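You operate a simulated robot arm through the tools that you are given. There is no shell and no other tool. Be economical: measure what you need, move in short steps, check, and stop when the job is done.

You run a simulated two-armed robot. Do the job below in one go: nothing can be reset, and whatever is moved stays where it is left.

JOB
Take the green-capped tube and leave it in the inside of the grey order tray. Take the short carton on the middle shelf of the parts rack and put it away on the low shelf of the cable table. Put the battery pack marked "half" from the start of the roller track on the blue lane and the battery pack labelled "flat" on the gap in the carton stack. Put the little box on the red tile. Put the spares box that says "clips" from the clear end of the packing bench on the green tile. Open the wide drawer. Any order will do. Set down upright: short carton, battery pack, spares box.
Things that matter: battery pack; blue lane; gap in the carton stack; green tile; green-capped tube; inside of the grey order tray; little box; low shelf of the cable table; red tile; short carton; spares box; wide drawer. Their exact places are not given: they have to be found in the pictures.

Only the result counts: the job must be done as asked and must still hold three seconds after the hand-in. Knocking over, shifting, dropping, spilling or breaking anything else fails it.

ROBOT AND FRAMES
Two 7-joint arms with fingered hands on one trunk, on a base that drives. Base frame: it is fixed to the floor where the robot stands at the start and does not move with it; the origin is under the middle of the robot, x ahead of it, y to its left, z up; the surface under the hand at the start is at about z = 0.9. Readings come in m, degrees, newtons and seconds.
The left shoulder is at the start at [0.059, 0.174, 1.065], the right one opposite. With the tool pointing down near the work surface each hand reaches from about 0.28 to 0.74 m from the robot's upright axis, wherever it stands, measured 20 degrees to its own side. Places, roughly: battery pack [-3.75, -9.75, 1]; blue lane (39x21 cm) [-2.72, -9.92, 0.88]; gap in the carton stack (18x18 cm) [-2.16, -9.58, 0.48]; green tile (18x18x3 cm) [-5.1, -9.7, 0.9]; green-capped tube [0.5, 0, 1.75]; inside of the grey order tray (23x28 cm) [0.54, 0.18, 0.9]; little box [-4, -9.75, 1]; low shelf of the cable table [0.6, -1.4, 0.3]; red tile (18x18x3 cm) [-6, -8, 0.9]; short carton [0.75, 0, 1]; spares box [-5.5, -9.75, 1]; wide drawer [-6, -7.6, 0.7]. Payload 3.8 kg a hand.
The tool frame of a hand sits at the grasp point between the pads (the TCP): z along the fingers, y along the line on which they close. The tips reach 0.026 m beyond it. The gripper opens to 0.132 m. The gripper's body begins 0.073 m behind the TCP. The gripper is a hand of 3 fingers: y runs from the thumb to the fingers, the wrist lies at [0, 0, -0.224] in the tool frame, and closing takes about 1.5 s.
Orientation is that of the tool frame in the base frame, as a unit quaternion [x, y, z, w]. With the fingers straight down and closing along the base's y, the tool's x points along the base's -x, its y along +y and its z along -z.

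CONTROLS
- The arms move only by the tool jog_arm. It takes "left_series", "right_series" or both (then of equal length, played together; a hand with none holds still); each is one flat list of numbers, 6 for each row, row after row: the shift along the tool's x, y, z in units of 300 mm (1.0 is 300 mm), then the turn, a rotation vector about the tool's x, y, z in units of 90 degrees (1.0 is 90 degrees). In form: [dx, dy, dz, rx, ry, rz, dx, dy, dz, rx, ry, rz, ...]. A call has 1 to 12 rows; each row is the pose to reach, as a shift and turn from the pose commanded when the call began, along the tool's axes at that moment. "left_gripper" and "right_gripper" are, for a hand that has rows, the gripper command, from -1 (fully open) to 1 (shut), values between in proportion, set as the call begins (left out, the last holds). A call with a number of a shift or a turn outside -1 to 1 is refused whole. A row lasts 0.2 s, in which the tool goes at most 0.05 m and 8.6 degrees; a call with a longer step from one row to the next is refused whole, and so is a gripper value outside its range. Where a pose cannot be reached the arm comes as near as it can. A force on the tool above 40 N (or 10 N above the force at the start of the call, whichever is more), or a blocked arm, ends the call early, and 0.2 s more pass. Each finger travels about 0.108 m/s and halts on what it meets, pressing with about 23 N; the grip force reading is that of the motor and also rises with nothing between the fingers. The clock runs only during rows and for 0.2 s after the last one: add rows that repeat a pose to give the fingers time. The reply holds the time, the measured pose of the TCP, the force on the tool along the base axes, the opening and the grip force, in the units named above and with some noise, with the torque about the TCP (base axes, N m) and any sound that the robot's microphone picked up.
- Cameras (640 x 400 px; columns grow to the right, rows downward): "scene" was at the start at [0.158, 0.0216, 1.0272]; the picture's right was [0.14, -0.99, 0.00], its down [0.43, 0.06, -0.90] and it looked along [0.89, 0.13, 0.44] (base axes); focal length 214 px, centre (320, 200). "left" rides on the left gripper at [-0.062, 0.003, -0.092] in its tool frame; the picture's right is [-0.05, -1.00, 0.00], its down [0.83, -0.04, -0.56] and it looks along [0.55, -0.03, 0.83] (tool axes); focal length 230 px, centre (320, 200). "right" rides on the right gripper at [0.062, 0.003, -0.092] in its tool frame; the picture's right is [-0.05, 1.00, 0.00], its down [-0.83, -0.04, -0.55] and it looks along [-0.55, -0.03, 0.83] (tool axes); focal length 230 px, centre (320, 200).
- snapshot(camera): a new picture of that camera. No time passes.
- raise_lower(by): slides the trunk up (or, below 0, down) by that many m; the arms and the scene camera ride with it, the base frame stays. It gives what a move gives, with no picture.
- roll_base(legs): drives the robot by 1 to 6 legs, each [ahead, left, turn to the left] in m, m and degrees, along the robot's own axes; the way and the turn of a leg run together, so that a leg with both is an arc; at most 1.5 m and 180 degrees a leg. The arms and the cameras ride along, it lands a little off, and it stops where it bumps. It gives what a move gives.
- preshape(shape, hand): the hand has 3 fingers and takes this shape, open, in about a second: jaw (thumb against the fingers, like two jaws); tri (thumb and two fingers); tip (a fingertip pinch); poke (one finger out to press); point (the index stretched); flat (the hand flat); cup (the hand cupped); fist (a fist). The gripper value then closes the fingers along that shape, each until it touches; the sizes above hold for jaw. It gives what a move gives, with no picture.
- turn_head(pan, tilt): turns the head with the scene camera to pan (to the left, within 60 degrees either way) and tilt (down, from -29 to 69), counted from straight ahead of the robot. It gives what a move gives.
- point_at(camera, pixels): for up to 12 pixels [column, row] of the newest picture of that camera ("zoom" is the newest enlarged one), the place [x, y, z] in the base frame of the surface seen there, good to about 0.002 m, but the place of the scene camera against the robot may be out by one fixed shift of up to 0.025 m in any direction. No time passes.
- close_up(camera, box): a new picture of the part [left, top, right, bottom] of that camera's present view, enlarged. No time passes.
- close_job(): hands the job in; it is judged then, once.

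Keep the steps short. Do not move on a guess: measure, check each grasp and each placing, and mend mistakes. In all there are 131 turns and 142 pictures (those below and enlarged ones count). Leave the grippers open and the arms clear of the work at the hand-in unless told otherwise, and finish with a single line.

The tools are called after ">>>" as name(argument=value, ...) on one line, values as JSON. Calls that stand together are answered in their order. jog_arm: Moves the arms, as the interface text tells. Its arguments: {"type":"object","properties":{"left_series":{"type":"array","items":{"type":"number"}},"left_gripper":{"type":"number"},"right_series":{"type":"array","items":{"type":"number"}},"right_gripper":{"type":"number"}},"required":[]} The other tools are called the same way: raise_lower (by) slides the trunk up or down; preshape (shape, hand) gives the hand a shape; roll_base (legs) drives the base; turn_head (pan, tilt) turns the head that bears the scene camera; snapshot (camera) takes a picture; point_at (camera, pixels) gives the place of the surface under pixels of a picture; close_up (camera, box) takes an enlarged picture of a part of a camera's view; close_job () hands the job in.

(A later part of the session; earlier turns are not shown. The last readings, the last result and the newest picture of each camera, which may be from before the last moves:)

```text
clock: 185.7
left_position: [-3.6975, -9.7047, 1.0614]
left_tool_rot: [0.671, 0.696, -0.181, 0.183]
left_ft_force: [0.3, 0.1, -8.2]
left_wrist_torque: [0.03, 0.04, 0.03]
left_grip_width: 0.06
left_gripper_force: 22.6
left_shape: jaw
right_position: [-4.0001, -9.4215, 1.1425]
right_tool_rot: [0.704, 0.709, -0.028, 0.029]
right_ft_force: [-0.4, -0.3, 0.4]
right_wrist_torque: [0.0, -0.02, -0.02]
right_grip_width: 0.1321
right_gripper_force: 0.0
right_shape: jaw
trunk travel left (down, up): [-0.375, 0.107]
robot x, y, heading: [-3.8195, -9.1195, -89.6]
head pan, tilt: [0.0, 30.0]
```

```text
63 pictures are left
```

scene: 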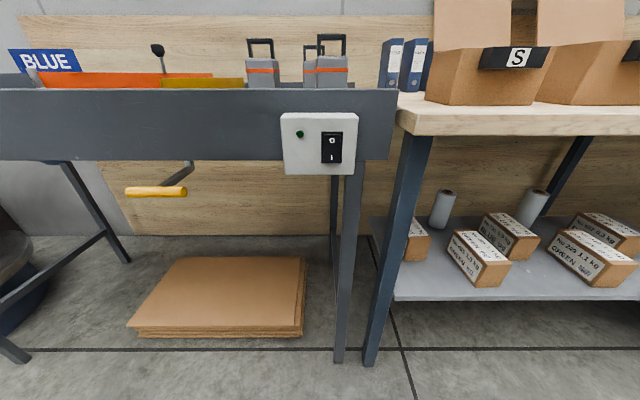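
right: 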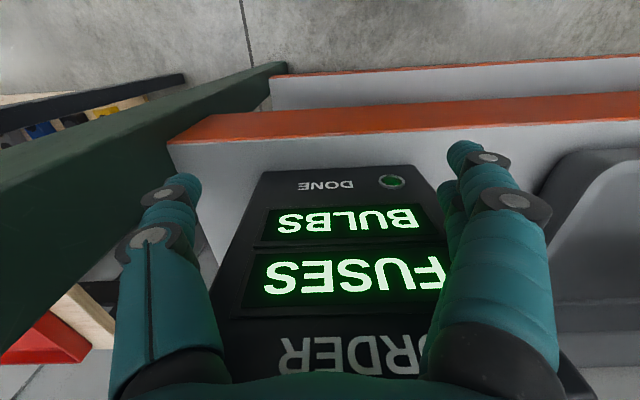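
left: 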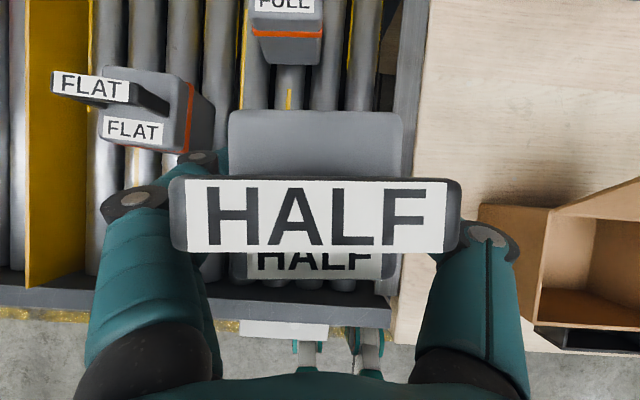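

HALF is held (about 0.8 kg). Back off 0.25, then strafe left toward the blue lane, and look at the turntable area.

>>> roll_base(legs=[[-0.25, 0, 0], [0, 0.94, -0.4]])

>>> turn_head(pan=25, tilt=40)

>>> snapshot(camera="scene")

>>> snapshot(camera="left")

```text
clock: 195.8
left_position: [-2.7593, -9.4485, 1.0603]
left_tool_rot: [0.673, 0.693, -0.182, 0.183]
left_ft_force: [-0.5, -0.8, -8.0]
left_wrist_torque: [0.08, 0.02, 0.01]
left_grip_width: 0.0599
left_gripper_force: 22.7
left_shape: jaw
right_position: [-3.0584, -9.1611, 1.1426]
right_tool_rot: [0.708, 0.705, -0.028, 0.029]
right_ft_force: [0.7, -0.5, -0.8]
right_wrist_torque: [0.02, -0.02, -0.03]
right_grip_width: 0.1319
right_gripper_force: 0.0
right_shape: jaw
trunk travel left (down, up): [-0.375, 0.107]
robot x, y, heading: [-2.8719, -8.8547, -90.2]
head pan, tilt: [0.0, 30.0]
```

```text
clock: 196.7
left_position: [-2.7607, -9.449, 1.0625]
left_tool_rot: [0.673, 0.693, -0.182, 0.183]
left_ft_force: [-0.5, 0.7, -9.4]
left_wrist_torque: [0.03, 0.06, -0.02]
left_grip_width: 0.0596
left_gripper_force: 23.0
left_shape: jaw
right_position: [-3.0594, -9.1614, 1.1432]
right_tool_rot: [0.708, 0.705, -0.028, 0.029]
right_ft_force: [0.2, 0.7, 0.2]
right_wrist_torque: [-0.03, 0.04, 0.01]
right_grip_width: 0.1317
right_gripper_force: 0.1
right_shape: jaw
trunk travel left (down, up): [-0.375, 0.107]
robot x, y, heading: [-2.8756, -8.8584, -90.4]
head pan, tilt: [25.0, 40.0]
```

```text
62 pictures are left
```

scene: 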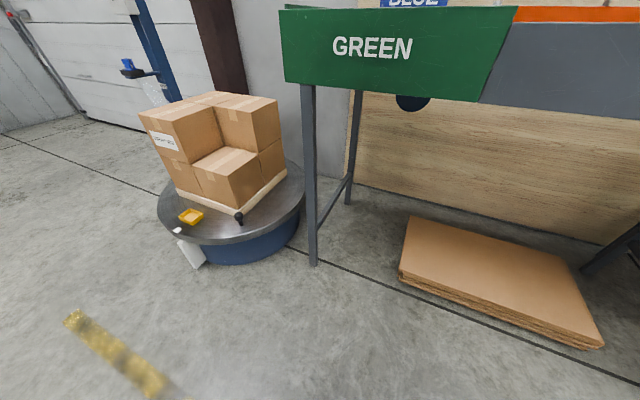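

```text
61 pictures are left
```

left: 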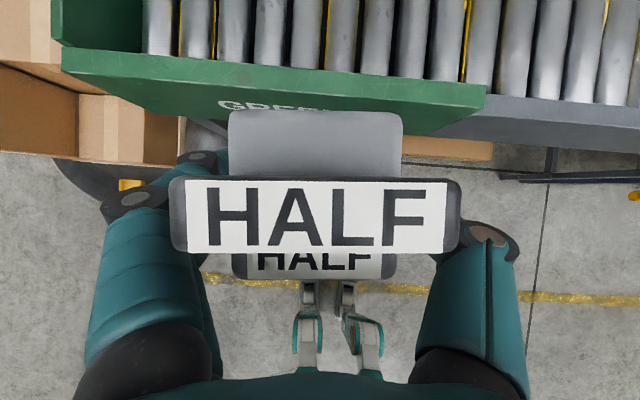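

Measure the carton stack gap now (for FLAT later) and the track's front for clearance.

>>> point_at(camera="scene", pixels=[[228, 163], [200, 172], [257, 172], [230, 182], [250, 150], [222, 150], [180, 120], [250, 110], [165, 210], [240, 240], [312, 200], [390, 75]])

>>> close_up(camera="scene", box=[130, 80, 310, 260])

>>> roll_base(legs=[[0.29, 0, 0.4]])

>>> snapshot(camera="left")

```text
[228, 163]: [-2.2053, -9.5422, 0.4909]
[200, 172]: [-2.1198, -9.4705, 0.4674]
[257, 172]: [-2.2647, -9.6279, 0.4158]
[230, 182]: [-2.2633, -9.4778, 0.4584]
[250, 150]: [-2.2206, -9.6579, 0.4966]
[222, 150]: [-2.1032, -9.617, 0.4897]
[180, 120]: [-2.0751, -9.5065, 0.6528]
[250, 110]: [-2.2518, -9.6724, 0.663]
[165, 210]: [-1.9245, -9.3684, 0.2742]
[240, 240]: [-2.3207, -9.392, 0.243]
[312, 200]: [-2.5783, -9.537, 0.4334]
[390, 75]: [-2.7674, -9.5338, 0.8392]
```

```text
2.22 times, centred on (220, 170) of scene
```

zoom: 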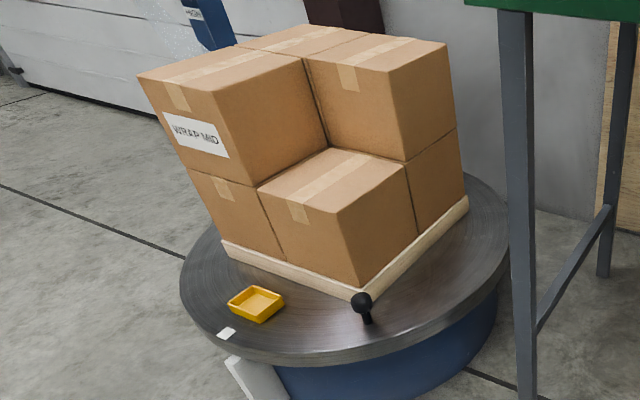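

```text
clock: 198.7
left_position: [-2.7557, -9.7311, 1.0599]
left_tool_rot: [0.671, 0.696, -0.182, 0.183]
left_ft_force: [0.5, -1.5, -8.5]
left_wrist_torque: [0.05, 0.01, 0.02]
left_grip_width: 0.0603
left_gripper_force: 23.0
left_shape: jaw
right_position: [-3.0572, -9.447, 1.1433]
right_tool_rot: [0.705, 0.708, -0.027, 0.029]
right_ft_force: [0.0, -0.1, 0.6]
right_wrist_torque: [0.01, 0.03, -0.01]
right_grip_width: 0.132
right_gripper_force: 0.1
right_shape: jaw
trunk travel left (down, up): [-0.375, 0.107]
robot x, y, heading: [-2.8766, -9.1402, -89.9]
head pan, tilt: [25.0, 40.0]
```

```text
59 pictures are left
```

left: 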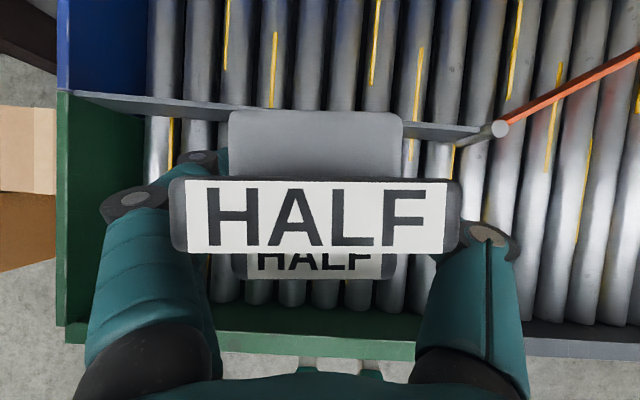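

Go 3 cm closer with the base, then reach forward 15.5 cm.

>>> roll_base(legs=[[0.03, 0, 0]])

>>> jog_arm(left_series=[-0.07, 0, 0.04, 0, 0, 0, -0.14, 0, 0.08, 0, 0, 0, -0.22, 0, 0.127, 0, 0, 0, -0.3, 0, 0.173, 0, 0, 0, -0.38, 0, 0.22, 0, 0, 0, -0.447, 0, 0.258, 0, 0, 0, -0.447, 0, 0.258, 0, 0, 0])

>>> snapshot(camera="left")

```text
clock: 199.5
left_position: [-2.7558, -9.7602, 1.0592]
left_tool_rot: [0.67, 0.696, -0.181, 0.184]
left_ft_force: [0.7, -1.1, -8.0]
left_wrist_torque: [0.05, -0.02, -0.02]
left_grip_width: 0.06
left_gripper_force: 22.9
left_shape: jaw
right_position: [-3.0562, -9.4756, 1.1424]
right_tool_rot: [0.706, 0.707, -0.028, 0.029]
right_ft_force: [-0.2, -0.4, -0.4]
right_wrist_torque: [0.0, -0.02, -0.02]
right_grip_width: 0.1317
right_gripper_force: 0.2
right_shape: jaw
trunk travel left (down, up): [-0.375, 0.107]
robot x, y, heading: [-2.8748, -9.168, -90.0]
head pan, tilt: [25.0, 40.0]
```

```text
clock: 201.1
left_position: [-2.7483, -9.916, 1.0603]
left_tool_rot: [0.671, 0.695, -0.182, 0.183]
left_ft_force: [0.2, 0.3, -7.9]
left_wrist_torque: [0.03, 0.0, -0.02]
left_grip_width: 0.0599
left_gripper_force: 22.7
left_shape: jaw
right_position: [-3.057, -9.4766, 1.1418]
right_tool_rot: [0.705, 0.708, -0.028, 0.03]
right_ft_force: [0.8, -0.3, -0.3]
right_wrist_torque: [0.03, 0.0, -0.02]
right_grip_width: 0.132
right_gripper_force: 0.1
right_shape: jaw
trunk travel left (down, up): [-0.375, 0.107]
robot x, y, heading: [-2.8734, -9.1679, -89.8]
head pan, tilt: [25.0, 40.0]
```

```text
58 pictures are left
```

left: 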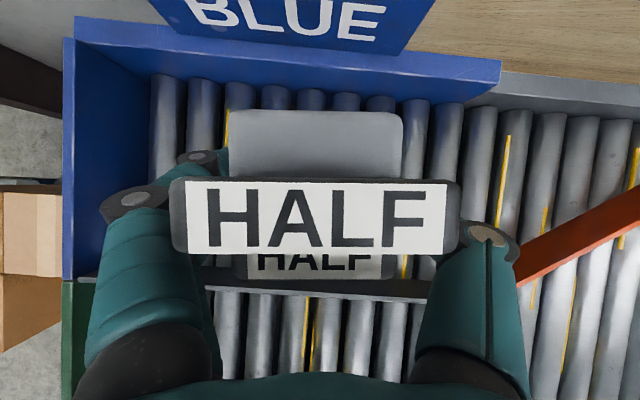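

Over the blue lane, between divider and back wall. Descend 12 cm.

>>> jog_arm(left_series=[0.042, 0, 0.072, 0, 0, 0, 0.083, 0, 0.144, 0, 0, 0, 0.125, 0, 0.217, 0, 0, 0, 0.167, 0, 0.289, 0, 0, 0, 0.19, 0, 0.329, 0, 0, 0, 0.203, 0, 0.352, 0, 0, 0, 0.203, 0, 0.352, 0, 0, 0])

>>> snapshot(camera="left")

```text
clock: 202.7
left_position: [-2.7505, -9.9136, 0.9378]
left_tool_rot: [0.671, 0.695, -0.181, 0.184]
left_ft_force: [-0.3, -0.1, -8.3]
left_wrist_torque: [0.04, 0.06, 0.01]
left_grip_width: 0.0596
left_gripper_force: 23.2
left_shape: jaw
right_position: [-3.0571, -9.4746, 1.143]
right_tool_rot: [0.705, 0.708, -0.028, 0.029]
right_ft_force: [0.1, -0.4, 0.0]
right_wrist_torque: [0.05, -0.01, 0.01]
right_grip_width: 0.1318
right_gripper_force: 0.1
right_shape: jaw
trunk travel left (down, up): [-0.375, 0.107]
robot x, y, heading: [-2.8751, -9.1689, -90.0]
head pan, tilt: [25.0, 40.0]
```

```text
57 pictures are left
```

left: 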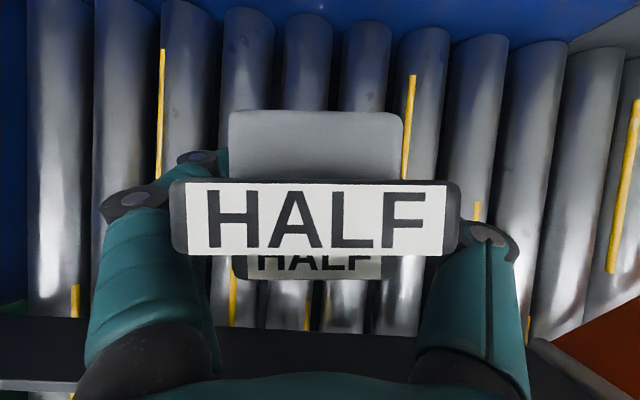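

No contact yet; creep down.

>>> jog_arm(left_series=[0.006, 0, 0.01, 0, 0, 0, 0.01, 0, 0.017, 0, 0, 0, 0.01, 0, 0.017, 0, 0, 0])

```text
clock: 203.5
left_position: [-2.7507, -9.9144, 0.9355]
left_tool_rot: [0.671, 0.695, -0.183, 0.184]
left_ft_force: [-0.3, -3.2, 2.8]
left_wrist_torque: [-0.06, -0.04, -0.02]
left_grip_width: 0.06
left_gripper_force: 23.1
left_shape: jaw
right_position: [-3.0566, -9.4752, 1.1421]
right_tool_rot: [0.705, 0.708, -0.028, 0.03]
right_ft_force: [-0.3, 0.5, 0.0]
right_wrist_torque: [0.02, -0.02, 0.02]
right_grip_width: 0.132
right_gripper_force: 0.0
right_shape: jaw
trunk travel left (down, up): [-0.375, 0.107]
robot x, y, heading: [-2.8731, -9.1688, -89.9]
head pan, tilt: [25.0, 40.0]
```

Touchdown (weight off the hand). Open to 0.105, then check.

>>> jog_arm(left_series=[0, 0, 0, 0, 0, 0, 0, 0, 0, 0, 0, 0, 0, 0, 0, 0, 0, 0, 0, 0, 0, 0, 0, 0], left_gripper=-0.6)

>>> jog_arm(left_series=[-0.042, 0, -0.072, 0, 0, 0, -0.083, 0, -0.144, 0, 0, 0, -0.125, 0, -0.217, 0, 0, 0, -0.167, 0, -0.289, 0, 0, 0, -0.208, 0, -0.361, 0, 0, 0])

>>> snapshot(camera="left")

```text
clock: 204.5
left_position: [-2.7498, -9.9129, 0.9334]
left_tool_rot: [0.671, 0.695, -0.182, 0.184]
left_ft_force: [0.2, 0.9, -0.2]
left_wrist_torque: [-0.01, 0.01, 0.01]
left_grip_width: 0.1053
left_gripper_force: 0.0
left_shape: jaw
right_position: [-3.0562, -9.4739, 1.1427]
right_tool_rot: [0.706, 0.707, -0.028, 0.03]
right_ft_force: [-0.4, -0.3, -0.1]
right_wrist_torque: [-0.01, 0.02, -0.02]
right_grip_width: 0.132
right_gripper_force: 0.1
right_shape: jaw
trunk travel left (down, up): [-0.375, 0.107]
robot x, y, heading: [-2.8783, -9.1672, -89.7]
head pan, tilt: [25.0, 40.0]
```

```text
clock: 205.7
left_position: [-2.7501, -9.9129, 1.0591]
left_tool_rot: [0.671, 0.696, -0.182, 0.183]
left_ft_force: [0.0, -0.8, 1.0]
left_wrist_torque: [0.0, 0.01, 0.02]
left_grip_width: 0.1052
left_gripper_force: 0.0
left_shape: jaw
right_position: [-3.0572, -9.4745, 1.1417]
right_tool_rot: [0.706, 0.707, -0.029, 0.03]
right_ft_force: [-0.6, -0.5, -0.3]
right_wrist_torque: [-0.01, -0.04, 0.03]
right_grip_width: 0.1319
right_gripper_force: 0.1
right_shape: jaw
trunk travel left (down, up): [-0.375, 0.107]
robot x, y, heading: [-2.8765, -9.1684, -89.9]
head pan, tilt: [25.0, 40.0]
```

```text
56 pictures are left
```

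left: 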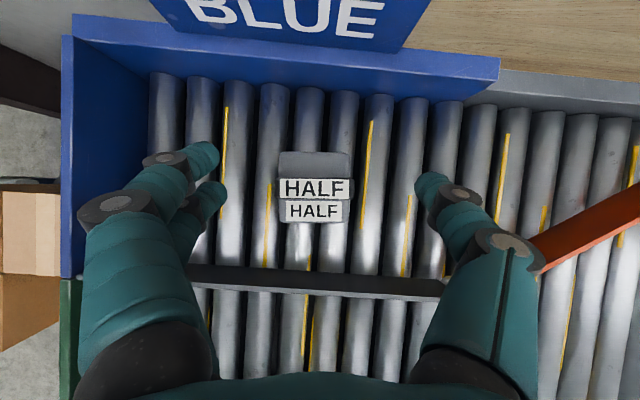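

HALF stands on the blue lane. Now go to FLAT with the same arm posture: back, right 0.78, forward.

>>> roll_base(legs=[[-0.26, 0, 0], [0, -0.78, 0], [0.14, 0, 0]])

>>> snapshot(camera="left")

```text
clock: 215.2
left_position: [-3.5214, -9.8011, 1.0595]
left_tool_rot: [0.672, 0.694, -0.182, 0.183]
left_ft_force: [0.1, 0.1, -0.7]
left_wrist_torque: [0.02, 0.01, 0.01]
left_grip_width: 0.1055
left_gripper_force: 0.3
left_shape: jaw
right_position: [-3.8255, -9.3614, 1.1416]
right_tool_rot: [0.706, 0.707, -0.028, 0.029]
right_ft_force: [0.1, -0.6, 0.7]
right_wrist_torque: [0.02, -0.03, 0.0]
right_grip_width: 0.132
right_gripper_force: 0.1
right_shape: jaw
trunk travel left (down, up): [-0.375, 0.107]
robot x, y, heading: [-3.6464, -9.0547, -90.1]
head pan, tilt: [25.0, 40.0]
```

```text
55 pictures are left
```

left: 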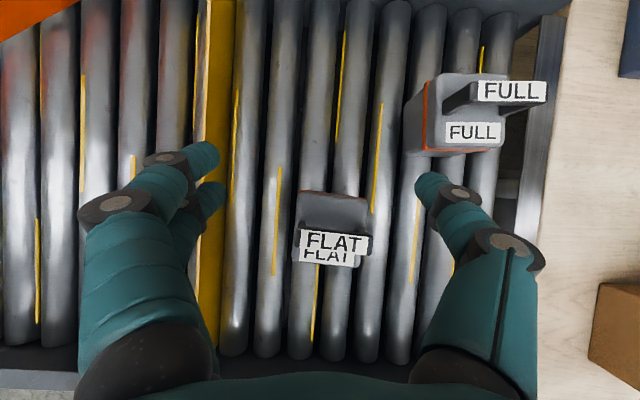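

>>> close_up(camera="left", box=[270, 170, 400, 290])

>>> point_at(camera="left", pixels=[[303, 192], [363, 200], [310, 243], [365, 248], [302, 222], [366, 220], [300, 260], [355, 268], [330, 200], [210, 230], [240, 100]])

```text
3.33 times, centred on (335, 230) of left
```

zoom: 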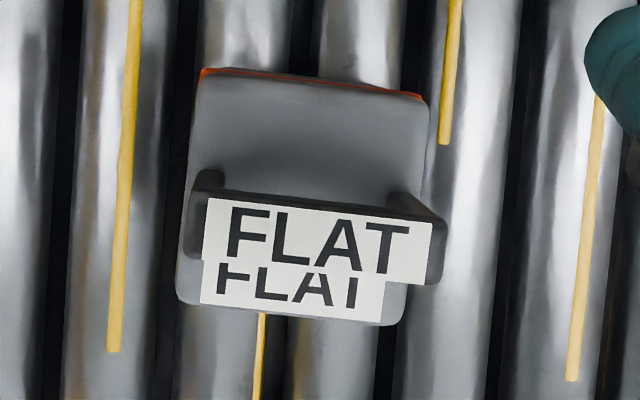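

```text
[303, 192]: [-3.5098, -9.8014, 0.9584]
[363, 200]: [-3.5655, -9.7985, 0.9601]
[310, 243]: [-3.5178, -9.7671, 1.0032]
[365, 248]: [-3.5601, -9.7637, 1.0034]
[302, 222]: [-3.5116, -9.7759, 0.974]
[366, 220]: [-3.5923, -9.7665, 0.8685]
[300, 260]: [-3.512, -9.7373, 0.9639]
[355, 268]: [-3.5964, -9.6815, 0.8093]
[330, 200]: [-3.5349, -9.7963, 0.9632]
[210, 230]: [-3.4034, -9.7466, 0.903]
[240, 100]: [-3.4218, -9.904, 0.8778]
```

FLAT is rotated about 5° relative to the hand; its centre is (-3.5375, -9.767). Shift, turn 5° and descend.

>>> jog_arm(left_series=[0.1, -0.05, -0.058, 0.027, 0, 0.047, 0.1, -0.05, -0.058, 0.027, 0, 0.047, 0.142, -0.05, 0.014, 0.027, 0, 0.047, 0.183, -0.05, 0.086, 0.027, 0, 0.047, 0.225, -0.05, 0.159, 0.027, 0, 0.047, 0.267, -0.05, 0.231, 0.027, 0, 0.047, 0.306, -0.05, 0.299, 0.027, 0, 0.047, 0.306, -0.05, 0.299, 0.027, 0, 0.047])

>>> snapshot(camera="left")

```text
clock: 217.0
left_position: [-3.5394, -9.7672, 0.9337]
left_tool_rot: [0.701, 0.665, -0.189, 0.175]
left_ft_force: [0.0, 0.2, -0.5]
left_wrist_torque: [0.0, -0.01, 0.01]
left_grip_width: 0.1057
left_gripper_force: 0.0
left_shape: jaw
right_position: [-3.8269, -9.3605, 1.1436]
right_tool_rot: [0.706, 0.707, -0.028, 0.03]
right_ft_force: [-0.2, 0.0, 0.2]
right_wrist_torque: [0.0, -0.02, 0.0]
right_grip_width: 0.1318
right_gripper_force: 0.1
right_shape: jaw
trunk travel left (down, up): [-0.375, 0.107]
robot x, y, heading: [-3.6432, -9.0553, -89.8]
head pan, tilt: [25.0, 40.0]
```

```text
53 pictures are left
```

left: 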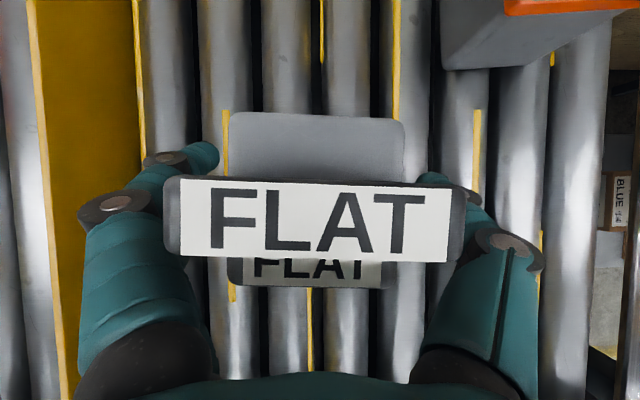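

Aligned. Close and lift.

>>> jog_arm(left_series=[0, 0, 0, 0, 0, 0, 0, 0, 0, 0, 0, 0, 0, 0, 0, 0, 0, 0, 0, 0, 0, 0, 0, 0, 0, 0, 0, 0, 0, 0], left_gripper=1)

>>> jog_arm(left_series=[-0.042, 0, -0.072, 0, 0, 0, -0.083, 0, -0.144, 0, 0, 0, -0.125, 0, -0.217, 0, 0, 0, -0.167, 0, -0.289, 0, 0, 0, -0.208, 0, -0.361, 0, 0, 0, -0.208, 0, -0.361, 0, 0, 0])

>>> snapshot(camera="left")

```text
clock: 218.2
left_position: [-3.5377, -9.7672, 0.9339]
left_tool_rot: [0.701, 0.665, -0.19, 0.176]
left_ft_force: [-0.7, -1.3, 0.6]
left_wrist_torque: [-0.02, -0.05, 0.0]
left_grip_width: 0.0601
left_gripper_force: 23.5
left_shape: jaw
right_position: [-3.8262, -9.3611, 1.1417]
right_tool_rot: [0.706, 0.707, -0.028, 0.031]
right_ft_force: [-0.5, -0.1, 0.7]
right_wrist_torque: [0.0, 0.02, 0.0]
right_grip_width: 0.1319
right_gripper_force: 0.1
right_shape: jaw
trunk travel left (down, up): [-0.375, 0.107]
robot x, y, heading: [-3.6416, -9.0545, -89.9]
head pan, tilt: [25.0, 40.0]
```

```text
clock: 219.6
left_position: [-3.5373, -9.7671, 1.0593]
left_tool_rot: [0.701, 0.664, -0.19, 0.175]
left_ft_force: [0.1, 0.2, -9.1]
left_wrist_torque: [0.05, 0.04, 0.03]
left_grip_width: 0.0598
left_gripper_force: 22.8
left_shape: jaw
right_position: [-3.8267, -9.362, 1.1424]
right_tool_rot: [0.706, 0.707, -0.028, 0.029]
right_ft_force: [0.1, -0.2, -0.3]
right_wrist_torque: [0.0, -0.01, -0.01]
right_grip_width: 0.1318
right_gripper_force: 0.1
right_shape: jaw
trunk travel left (down, up): [-0.375, 0.107]
robot x, y, heading: [-3.6487, -9.0548, -90.0]
head pan, tilt: [25.0, 40.0]
```

```text
52 pictures are left
```

left: 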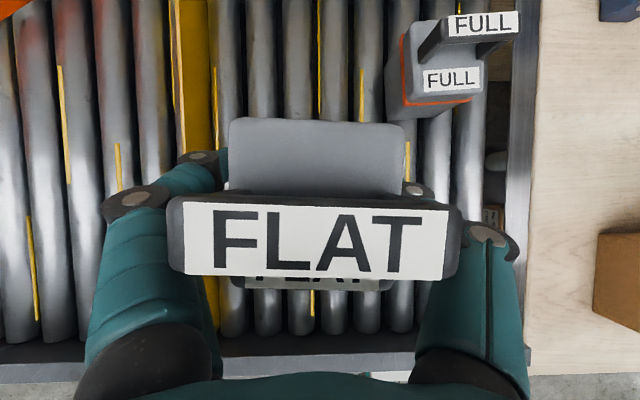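

FLAT held. Back off 0.45 and strafe left 1.34 to face the carton stack, then look.

>>> roll_base(legs=[[-0.45, 0, 0], [0, 0.67, 0], [0, 0.67, 0]])

>>> snapshot(camera="left")

>>> turn_head(pan=5, tilt=45)

>>> snapshot(camera="scene")

```text
clock: 234.1
left_position: [-2.2092, -9.3135, 1.0595]
left_tool_rot: [0.701, 0.665, -0.19, 0.175]
left_ft_force: [-0.2, 0.7, -8.3]
left_wrist_torque: [-0.02, 0.0, 0.0]
left_grip_width: 0.0599
left_gripper_force: 22.9
left_shape: jaw
right_position: [-2.4982, -8.907, 1.1429]
right_tool_rot: [0.706, 0.707, -0.028, 0.028]
right_ft_force: [0.5, -0.4, -0.7]
right_wrist_torque: [0.0, -0.01, -0.01]
right_grip_width: 0.1317
right_gripper_force: 0.1
right_shape: jaw
trunk travel left (down, up): [-0.375, 0.107]
robot x, y, heading: [-2.3141, -8.603, -90.1]
head pan, tilt: [25.0, 40.0]
```

```text
51 pictures are left
```

left: 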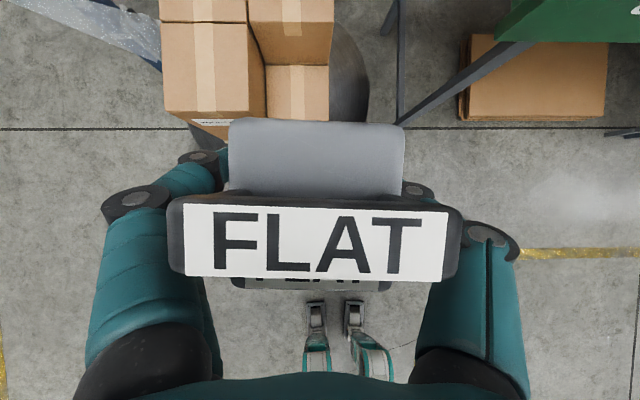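

```text
clock: 234.9
left_position: [-2.2094, -9.312, 1.0588]
left_tool_rot: [0.701, 0.665, -0.189, 0.175]
left_ft_force: [0.1, 0.1, -8.0]
left_wrist_torque: [-0.03, 0.04, -0.02]
left_grip_width: 0.0599
left_gripper_force: 23.4
left_shape: jaw
right_position: [-2.4976, -8.9064, 1.1423]
right_tool_rot: [0.707, 0.707, -0.028, 0.029]
right_ft_force: [0.2, -0.4, 0.1]
right_wrist_torque: [0.02, 0.01, -0.01]
right_grip_width: 0.1322
right_gripper_force: 0.1
right_shape: jaw
trunk travel left (down, up): [-0.375, 0.107]
robot x, y, heading: [-2.3135, -8.6021, -90.2]
head pan, tilt: [5.0, 45.0]
```

```text
50 pictures are left
```

scene: 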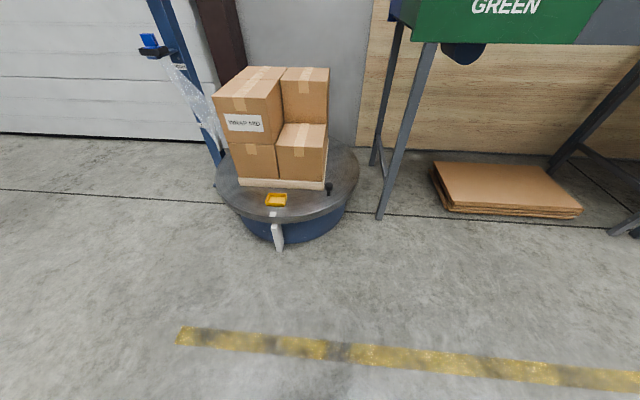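

The gap is visible in the left view at (298, 90). Measure with the left camera.

>>> point_at(camera="left", pixels=[[298, 90], [270, 70], [326, 70], [327, 110], [270, 112], [262, 40], [264, 90], [300, 60], [328, 58], [166, 108], [345, 80], [250, 112]])

>>> point_at(camera="scene", pixels=[[302, 135], [281, 142], [324, 147], [303, 177], [325, 188], [303, 155], [284, 120], [276, 200], [330, 185], [415, 150], [350, 170]])

```text
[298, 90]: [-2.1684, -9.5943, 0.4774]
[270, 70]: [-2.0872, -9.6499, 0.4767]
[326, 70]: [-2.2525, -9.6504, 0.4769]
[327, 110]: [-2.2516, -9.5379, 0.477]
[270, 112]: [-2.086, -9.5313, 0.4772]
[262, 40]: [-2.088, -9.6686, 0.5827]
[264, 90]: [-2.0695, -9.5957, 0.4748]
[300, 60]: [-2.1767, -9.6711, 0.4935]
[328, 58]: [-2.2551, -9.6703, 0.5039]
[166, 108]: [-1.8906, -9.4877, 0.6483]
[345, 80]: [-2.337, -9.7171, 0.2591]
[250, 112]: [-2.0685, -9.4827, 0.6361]
```

```text
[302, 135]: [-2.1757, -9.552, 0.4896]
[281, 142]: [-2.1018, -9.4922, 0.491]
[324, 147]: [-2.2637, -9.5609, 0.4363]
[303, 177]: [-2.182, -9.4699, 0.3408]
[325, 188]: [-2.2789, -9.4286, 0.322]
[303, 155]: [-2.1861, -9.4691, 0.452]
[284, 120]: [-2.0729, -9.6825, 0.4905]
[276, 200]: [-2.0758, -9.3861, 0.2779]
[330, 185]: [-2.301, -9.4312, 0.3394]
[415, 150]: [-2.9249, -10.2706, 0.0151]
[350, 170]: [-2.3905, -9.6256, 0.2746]
```

Gap: x -2.256…-2.07, y -9.67…-9.48, z 0.477. Aim the pack at (-2.175, -9.57). Lower the trunk fully, then drive in.

>>> raise_lower(by=-0.375)

>>> roll_base(legs=[[0, 0.035, 0.2], [0.25, 0, 0]])

>>> snapshot(camera="left")

>>> snapshot(camera="scene")

```text
clock: 238.5
left_position: [-2.2102, -9.3121, 0.6833]
left_tool_rot: [0.701, 0.664, -0.19, 0.175]
left_ft_force: [0.4, -0.6, -7.6]
left_wrist_torque: [-0.03, 0.01, -0.01]
left_grip_width: 0.0599
left_gripper_force: 22.8
left_shape: jaw
right_position: [-2.4985, -8.9064, 0.7668]
right_tool_rot: [0.707, 0.707, -0.028, 0.029]
right_ft_force: [0.1, 0.2, -0.3]
right_wrist_torque: [0.01, 0.01, 0.02]
right_grip_width: 0.1319
right_gripper_force: 0.0
right_shape: jaw
trunk travel left (down, up): [0.0, 0.482]
robot x, y, heading: [-2.3138, -8.5976, -89.9]
head pan, tilt: [5.0, 45.0]
```

```text
clock: 241.0
left_position: [-2.1734, -9.565, 0.6844]
left_tool_rot: [0.701, 0.665, -0.189, 0.175]
left_ft_force: [-0.5, -0.6, -8.2]
left_wrist_torque: [-0.03, 0.0, -0.01]
left_grip_width: 0.0599
left_gripper_force: 23.7
left_shape: jaw
right_position: [-2.4611, -9.1597, 0.7669]
right_tool_rot: [0.706, 0.707, -0.028, 0.029]
right_ft_force: [0.2, 0.4, 0.7]
right_wrist_torque: [-0.01, -0.01, -0.02]
right_grip_width: 0.1321
right_gripper_force: 0.1
right_shape: jaw
trunk travel left (down, up): [0.0, 0.482]
robot x, y, heading: [-2.2789, -8.8516, -90.0]
head pan, tilt: [5.0, 45.0]
```

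```text
49 pictures are left
```

left: 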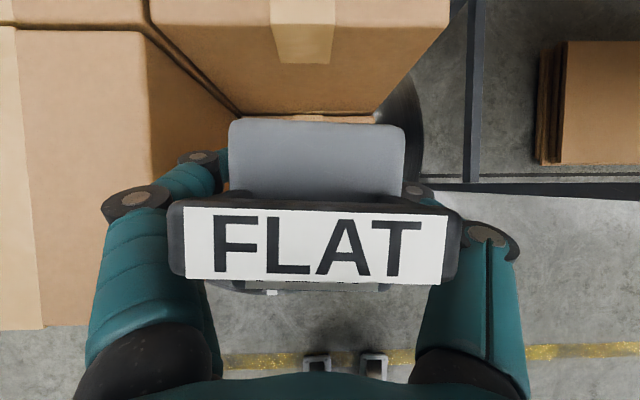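

```text
48 pictures are left
```

scene: 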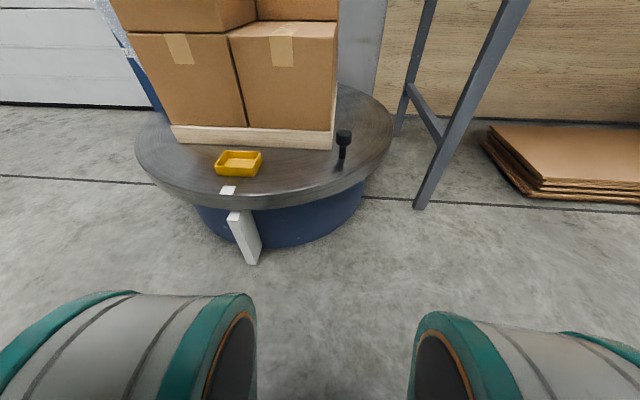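

>>> point_at(camera="left", pixels=[[118, 205], [110, 230], [90, 320], [152, 190], [148, 60], [140, 330], [240, 112], [375, 108], [200, 158]])

```text
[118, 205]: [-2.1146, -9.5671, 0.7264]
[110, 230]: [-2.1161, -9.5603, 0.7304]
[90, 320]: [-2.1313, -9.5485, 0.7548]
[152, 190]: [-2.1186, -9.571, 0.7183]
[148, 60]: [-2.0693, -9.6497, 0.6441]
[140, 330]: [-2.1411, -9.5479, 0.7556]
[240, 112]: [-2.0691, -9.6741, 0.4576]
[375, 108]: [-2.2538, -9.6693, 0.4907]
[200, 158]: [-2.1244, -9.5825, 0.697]
```

3.5 cm clearance to the wall. Descend 14 cm.

>>> jog_arm(left_series=[0.042, 0, 0.072, 0, 0, 0, 0.083, 0, 0.144, 0, 0, 0, 0.125, 0, 0.217, 0, 0, 0, 0.167, 0, 0.289, 0, 0, 0, 0.208, 0, 0.361, 0, 0, 0, 0.235, 0, 0.407, 0, 0, 0, 0.235, 0, 0.407, 0, 0, 0])

>>> snapshot(camera="left")

```text
clock: 242.6
left_position: [-2.1743, -9.5633, 0.5416]
left_tool_rot: [0.701, 0.664, -0.189, 0.175]
left_ft_force: [0.1, 0.7, -8.0]
left_wrist_torque: [-0.01, 0.05, 0.01]
left_grip_width: 0.06
left_gripper_force: 23.2
left_shape: jaw
right_position: [-2.4632, -9.1585, 0.7684]
right_tool_rot: [0.706, 0.707, -0.028, 0.029]
right_ft_force: [0.1, 0.8, -0.3]
right_wrist_torque: [-0.01, 0.0, 0.03]
right_grip_width: 0.1319
right_gripper_force: 0.1
right_shape: jaw
trunk travel left (down, up): [0.0, 0.482]
robot x, y, heading: [-2.2807, -8.8531, -90.2]
head pan, tilt: [5.0, 45.0]
```

```text
47 pictures are left
```

left: 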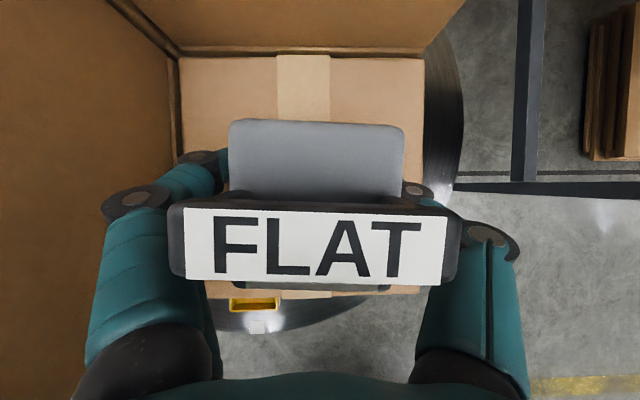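

Nearly down; creep until contact.

>>> jog_arm(left_series=[0.006, 0, 0.01, 0, 0, 0, 0.01, 0, 0.017, 0, 0, 0, 0.01, 0, 0.017, 0, 0, 0])

```text
clock: 243.4
left_position: [-2.1752, -9.5637, 0.5376]
left_tool_rot: [0.701, 0.665, -0.189, 0.175]
left_ft_force: [1.6, -0.5, -8.0]
left_wrist_torque: [0.02, 0.01, 0.01]
left_grip_width: 0.0597
left_gripper_force: 22.9
left_shape: jaw
right_position: [-2.463, -9.158, 0.7684]
right_tool_rot: [0.706, 0.707, -0.027, 0.03]
right_ft_force: [-0.4, 0.9, 0.4]
right_wrist_torque: [-0.03, 0.02, 0.03]
right_grip_width: 0.1318
right_gripper_force: 0.1
right_shape: jaw
trunk travel left (down, up): [0.0, 0.482]
robot x, y, heading: [-2.2779, -8.8489, -89.7]
head pan, tilt: [5.0, 45.0]
```

>>> jog_arm(left_series=[0.006, 0, 0.01, 0, 0, 0, 0.01, 0, 0.017, 0, 0, 0, 0.01, 0, 0.017, 0, 0, 0])

```text
clock: 244.2
left_position: [-2.1753, -9.565, 0.5331]
left_tool_rot: [0.7, 0.665, -0.19, 0.177]
left_ft_force: [0.7, -1.9, 1.3]
left_wrist_torque: [0.01, -0.06, -0.03]
left_grip_width: 0.0599
left_gripper_force: 22.7
left_shape: jaw
right_position: [-2.4622, -9.1578, 0.7681]
right_tool_rot: [0.706, 0.707, -0.027, 0.03]
right_ft_force: [0.5, 1.4, -0.2]
right_wrist_torque: [-0.01, 0.02, -0.01]
right_grip_width: 0.1318
right_gripper_force: 0.1
right_shape: jaw
trunk travel left (down, up): [0.0, 0.482]
robot x, y, heading: [-2.2847, -8.8511, -90.1]
head pan, tilt: [5.0, 45.0]
```

Contact made. Open to 0.095 and rise straight up.

>>> jog_arm(left_series=[0, 0, 0, 0, 0, 0, 0, 0, 0, 0, 0, 0, 0, 0, 0, 0, 0, 0], left_gripper=-0.42)

>>> jog_arm(left_series=[-0.042, 0, -0.072, 0, 0, 0, -0.083, 0, -0.144, 0, 0, 0, -0.125, 0, -0.217, 0, 0, 0, -0.167, 0, -0.289, 0, 0, 0, -0.208, 0, -0.361, 0, 0, 0, -0.25, 0, -0.433, 0, 0, 0, -0.292, 0, -0.505, 0, 0, 0])

>>> snapshot(camera="left")

```text
clock: 245.0
left_position: [-2.1749, -9.564, 0.5325]
left_tool_rot: [0.701, 0.665, -0.19, 0.175]
left_ft_force: [0.2, 0.1, 1.0]
left_wrist_torque: [0.01, 0.01, 0.0]
left_grip_width: 0.0936
left_gripper_force: 0.1
left_shape: jaw
right_position: [-2.463, -9.1573, 0.7669]
right_tool_rot: [0.707, 0.706, -0.028, 0.03]
right_ft_force: [0.4, -0.6, 0.0]
right_wrist_torque: [0.0, 0.0, 0.01]
right_grip_width: 0.1322
right_gripper_force: 0.1
right_shape: jaw
trunk travel left (down, up): [0.0, 0.482]
robot x, y, heading: [-2.2799, -8.8498, -90.1]
head pan, tilt: [5.0, 45.0]
```

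```text
clock: 246.6
left_position: [-2.1729, -9.5646, 0.7066]
left_tool_rot: [0.701, 0.665, -0.189, 0.175]
left_ft_force: [-1.8, -0.6, 0.0]
left_wrist_torque: [-0.02, 0.04, 0.01]
left_grip_width: 0.0933
left_gripper_force: 0.0
left_shape: jaw
right_position: [-2.4617, -9.1584, 0.769]
right_tool_rot: [0.706, 0.707, -0.028, 0.029]
right_ft_force: [0.4, -0.3, 0.3]
right_wrist_torque: [-0.01, -0.03, 0.02]
right_grip_width: 0.1318
right_gripper_force: 0.0
right_shape: jaw
trunk travel left (down, up): [0.0, 0.482]
robot x, y, heading: [-2.2744, -8.8542, -90.0]
head pan, tilt: [5.0, 45.0]
```

```text
46 pictures are left
```

left: 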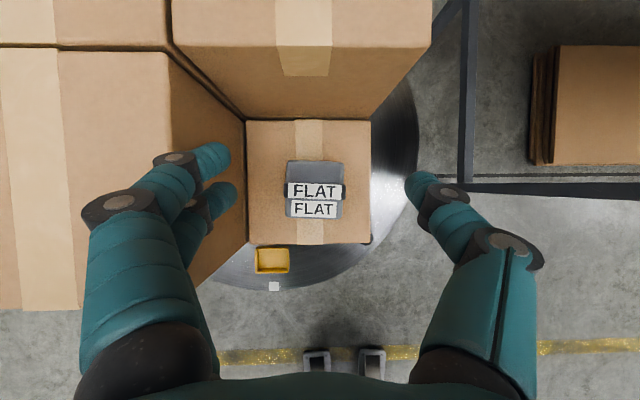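

FLAT sits in the gap. Back off, raise the trunk, and travel right along the bench to look at the spares boxes.

>>> roll_base(legs=[[-0.35, 0, 0]])

>>> raise_lower(by=0.375)

>>> roll_base(legs=[[0, -1.3, 0], [0, -1.3, 0]])

>>> turn_head(pan=-40, tilt=20)

>>> snapshot(camera="scene")

```text
clock: 248.8
left_position: [-2.1743, -9.2122, 0.7066]
left_tool_rot: [0.701, 0.665, -0.189, 0.175]
left_ft_force: [0.0, 0.3, 1.2]
left_wrist_torque: [-0.01, 0.0, 0.01]
left_grip_width: 0.0934
left_gripper_force: 0.1
left_shape: jaw
right_position: [-2.4633, -8.8053, 0.768]
right_tool_rot: [0.707, 0.706, -0.028, 0.029]
right_ft_force: [0.0, -0.2, 0.5]
right_wrist_torque: [0.06, -0.03, 0.0]
right_grip_width: 0.132
right_gripper_force: 0.0
right_shape: jaw
trunk travel left (down, up): [0.0, 0.482]
robot x, y, heading: [-2.2807, -8.5011, -90.1]
head pan, tilt: [5.0, 45.0]
```

```text
clock: 252.5
left_position: [-2.1743, -9.2131, 1.0797]
left_tool_rot: [0.702, 0.664, -0.188, 0.175]
left_ft_force: [0.1, -0.7, 0.0]
left_wrist_torque: [0.0, -0.02, 0.03]
left_grip_width: 0.0933
left_gripper_force: 0.1
left_shape: jaw
right_position: [-2.4628, -8.8067, 1.1422]
right_tool_rot: [0.707, 0.706, -0.028, 0.03]
right_ft_force: [-0.4, -1.2, 0.1]
right_wrist_torque: [-0.01, 0.01, 0.02]
right_grip_width: 0.132
right_gripper_force: 0.1
right_shape: jaw
trunk travel left (down, up): [-0.375, 0.107]
robot x, y, heading: [-2.2776, -8.5, -90.0]
head pan, tilt: [5.0, 45.0]
```

```text
clock: 275.1
left_position: [-4.7725, -9.1789, 1.0813]
left_tool_rot: [0.708, 0.657, -0.191, 0.174]
left_ft_force: [0.2, 0.3, -0.3]
left_wrist_torque: [-0.02, 0.01, 0.01]
left_grip_width: 0.0935
left_gripper_force: 0.0
left_shape: jaw
right_position: [-5.0511, -8.7651, 1.1422]
right_tool_rot: [0.715, 0.698, -0.029, 0.03]
right_ft_force: [-0.3, -0.1, 0.1]
right_wrist_torque: [0.0, -0.01, -0.01]
right_grip_width: 0.1318
right_gripper_force: 0.0
right_shape: jaw
trunk travel left (down, up): [-0.375, 0.107]
robot x, y, heading: [-4.8588, -8.4638, -91.2]
head pan, tilt: [5.0, 45.0]
```

```text
clock: 276.3
left_position: [-4.7714, -9.1781, 1.0812]
left_tool_rot: [0.708, 0.657, -0.191, 0.173]
left_ft_force: [0.6, 0.6, -1.0]
left_wrist_torque: [0.01, -0.03, 0.02]
left_grip_width: 0.0935
left_gripper_force: 0.0
left_shape: jaw
right_position: [-5.0508, -8.7659, 1.1436]
right_tool_rot: [0.714, 0.699, -0.029, 0.029]
right_ft_force: [0.2, 0.0, 0.1]
right_wrist_torque: [0.01, -0.01, 0.0]
right_grip_width: 0.1319
right_gripper_force: 0.1
right_shape: jaw
trunk travel left (down, up): [-0.375, 0.107]
robot x, y, heading: [-4.8597, -8.4666, -91.4]
head pan, tilt: [-40.0, 20.0]
```

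```text
45 pictures are left
```

scene: 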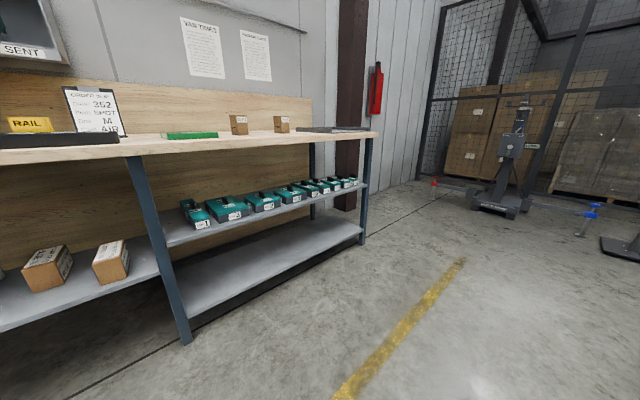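

Drive right 0.45 and ahead 0.45, then look with the left camera for the "clips" label.

>>> roll_base(legs=[[0.45, -0.45, 1.4]])

>>> jog_arm(left_series=[0.06, 0, -0.12, 0, -0.07, 0, 0.12, 0, -0.24, 0, -0.14, 0, 0.18, 0, -0.36, 0, -0.21, 0, 0.24, 0, -0.48, 0, -0.28, 0, 0.3, 0, -0.6, 0, -0.35, 0])

>>> snapshot(camera="left")

>>> turn_head(pan=0, tilt=20)

>>> snapshot(camera="scene")

```text
clock: 280.7
left_position: [-5.1932, -9.6214, 1.0821]
left_tool_rot: [0.698, 0.668, -0.188, 0.176]
left_ft_force: [0.6, 0.4, -0.6]
left_wrist_torque: [0.01, -0.01, 0.03]
left_grip_width: 0.0934
left_gripper_force: 0.0
left_shape: jaw
right_position: [-5.4859, -9.2164, 1.1423]
right_tool_rot: [0.703, 0.71, -0.029, 0.03]
right_ft_force: [0.8, -0.6, 0.1]
right_wrist_torque: [-0.06, -0.04, -0.02]
right_grip_width: 0.1319
right_gripper_force: 0.1
right_shape: jaw
trunk travel left (down, up): [-0.375, 0.107]
robot x, y, heading: [-5.3071, -8.9088, -89.4]
head pan, tilt: [-40.0, 20.0]
```

```text
clock: 281.9
left_position: [-5.1849, -9.4509, 1.1932]
left_tool_rot: [0.62, 0.595, -0.371, 0.352]
left_ft_force: [0.0, 0.3, -0.4]
left_wrist_torque: [0.05, 0.01, 0.02]
left_grip_width: 0.0936
left_gripper_force: 0.1
left_shape: jaw
right_position: [-5.4855, -9.2173, 1.1429]
right_tool_rot: [0.703, 0.71, -0.029, 0.031]
right_ft_force: [0.0, -0.1, -0.2]
right_wrist_torque: [-0.01, 0.01, 0.01]
right_grip_width: 0.1318
right_gripper_force: 0.0
right_shape: jaw
trunk travel left (down, up): [-0.375, 0.107]
robot x, y, heading: [-5.3038, -8.909, -89.6]
head pan, tilt: [-40.0, 20.0]
```

```text
44 pictures are left
```

left: 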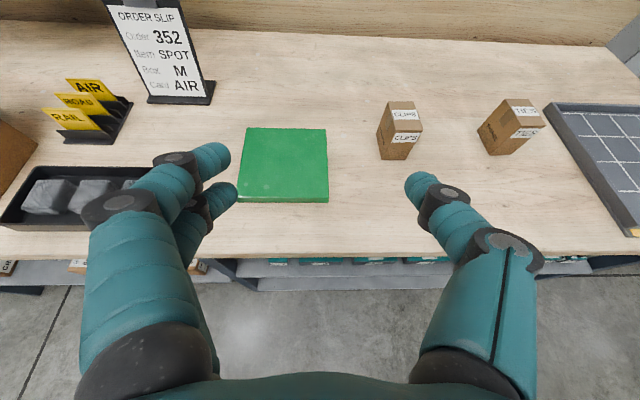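

```text
clock: 282.9
left_position: [-5.1851, -9.4525, 1.1922]
left_tool_rot: [0.621, 0.595, -0.371, 0.351]
left_ft_force: [-0.2, 0.1, 0.0]
left_wrist_torque: [-0.02, 0.02, 0.02]
left_grip_width: 0.0934
left_gripper_force: 0.1
left_shape: jaw
right_position: [-5.4857, -9.2171, 1.1431]
right_tool_rot: [0.703, 0.71, -0.028, 0.03]
right_ft_force: [0.5, -0.7, 0.3]
right_wrist_torque: [-0.02, 0.03, -0.02]
right_grip_width: 0.1317
right_gripper_force: 0.1
right_shape: jaw
trunk travel left (down, up): [-0.375, 0.107]
robot x, y, heading: [-5.3063, -8.9127, -89.5]
head pan, tilt: [0.0, 20.0]
```

```text
43 pictures are left
```

scene: 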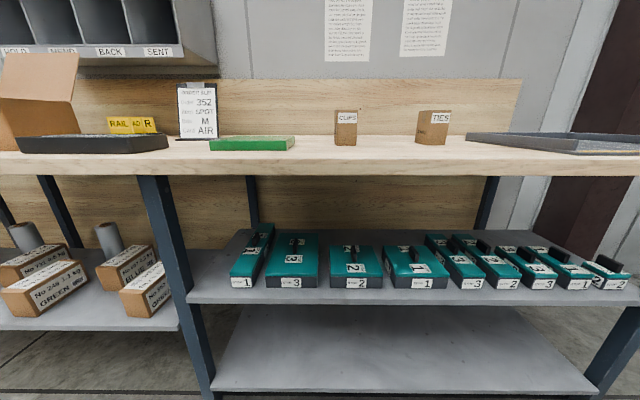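

CLIPS is the left box at (400, 130), TIES the right. Measure CLIPS and the green tile.

>>> close_up(camera="left", box=[230, 90, 430, 215])

>>> point_at(camera="left", pixels=[[390, 103], [420, 102], [394, 131], [420, 132], [382, 156], [408, 158], [378, 130], [250, 130], [325, 131], [243, 198], [327, 200], [285, 165]])

```text
3.20 times, centred on (330, 152) of left
```

zoom: 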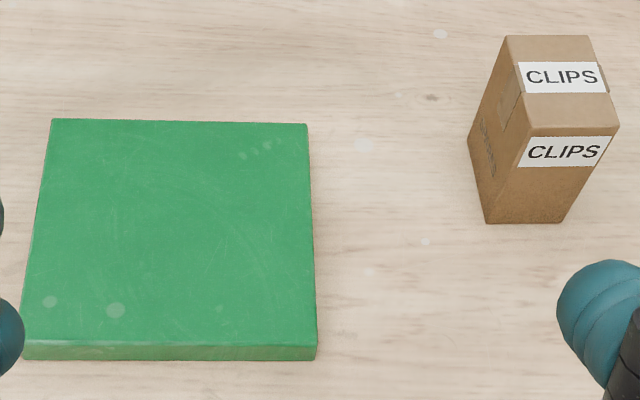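

```text
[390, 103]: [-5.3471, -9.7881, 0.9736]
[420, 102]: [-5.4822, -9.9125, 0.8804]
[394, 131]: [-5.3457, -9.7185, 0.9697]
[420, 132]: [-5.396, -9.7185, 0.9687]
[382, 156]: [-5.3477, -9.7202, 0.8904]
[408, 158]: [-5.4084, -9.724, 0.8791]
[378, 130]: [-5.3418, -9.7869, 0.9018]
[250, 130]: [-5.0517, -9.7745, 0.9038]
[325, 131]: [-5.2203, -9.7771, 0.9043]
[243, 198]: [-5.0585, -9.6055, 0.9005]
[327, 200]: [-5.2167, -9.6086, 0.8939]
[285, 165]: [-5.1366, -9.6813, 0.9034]
```

CLIPS box: centre (-5.372, -9.755), about 0.055 × 0.07, z 0.88–0.97. Tile centre (-5.137, -9.692), top 0.904. Bring the base in, then the hand above the box with 30° tilt.

>>> roll_base(legs=[[0.2, -0.185, 0]])

>>> jog_arm(left_series=[0.046, 0, 0.097, 0, 0.07, 0, 0.092, 0, 0.194, 0, 0.14, 0, 0.137, 0, 0.292, 0, 0.21, 0, 0.183, 0, 0.389, 0, 0.28, 0, 0.229, 0, 0.486, 0, 0.349, 0, 0.229, 0, 0.486, 0, 0.349, 0])

>>> snapshot(camera="left")

```text
clock: 285.2
left_position: [-5.3634, -9.6578, 1.1918]
left_tool_rot: [0.621, 0.595, -0.371, 0.351]
left_ft_force: [0.3, 0.0, 0.7]
left_wrist_torque: [-0.02, 0.0, 0.0]
left_grip_width: 0.0935
left_gripper_force: 0.0
left_shape: jaw
right_position: [-5.6649, -9.4224, 1.1421]
right_tool_rot: [0.703, 0.71, -0.028, 0.029]
right_ft_force: [-0.6, -0.1, 0.1]
right_wrist_torque: [-0.01, 0.03, 0.02]
right_grip_width: 0.1315
right_gripper_force: 0.0
right_shape: jaw
trunk travel left (down, up): [-0.375, 0.107]
robot x, y, heading: [-5.4853, -9.1139, -89.4]
head pan, tilt: [0.0, 20.0]
```

```text
clock: 286.6
left_position: [-5.3705, -9.7519, 1.0611]
left_tool_rot: [0.698, 0.668, -0.19, 0.177]
left_ft_force: [-0.3, 0.0, 0.0]
left_wrist_torque: [0.04, 0.0, 0.01]
left_grip_width: 0.0933
left_gripper_force: 0.0
left_shape: jaw
right_position: [-5.6646, -9.4229, 1.1432]
right_tool_rot: [0.703, 0.71, -0.028, 0.029]
right_ft_force: [0.5, -0.8, 0.4]
right_wrist_torque: [-0.01, 0.0, 0.01]
right_grip_width: 0.1321
right_gripper_force: 0.0
right_shape: jaw
trunk travel left (down, up): [-0.375, 0.107]
robot x, y, heading: [-5.4841, -9.117, -89.4]
head pan, tilt: [0.0, 20.0]
```

```text
41 pictures are left
```

left: 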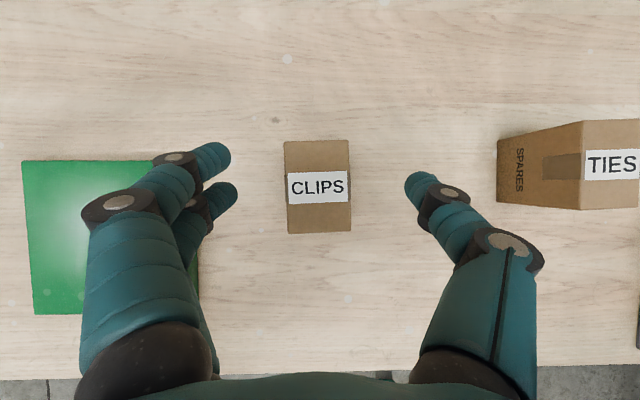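

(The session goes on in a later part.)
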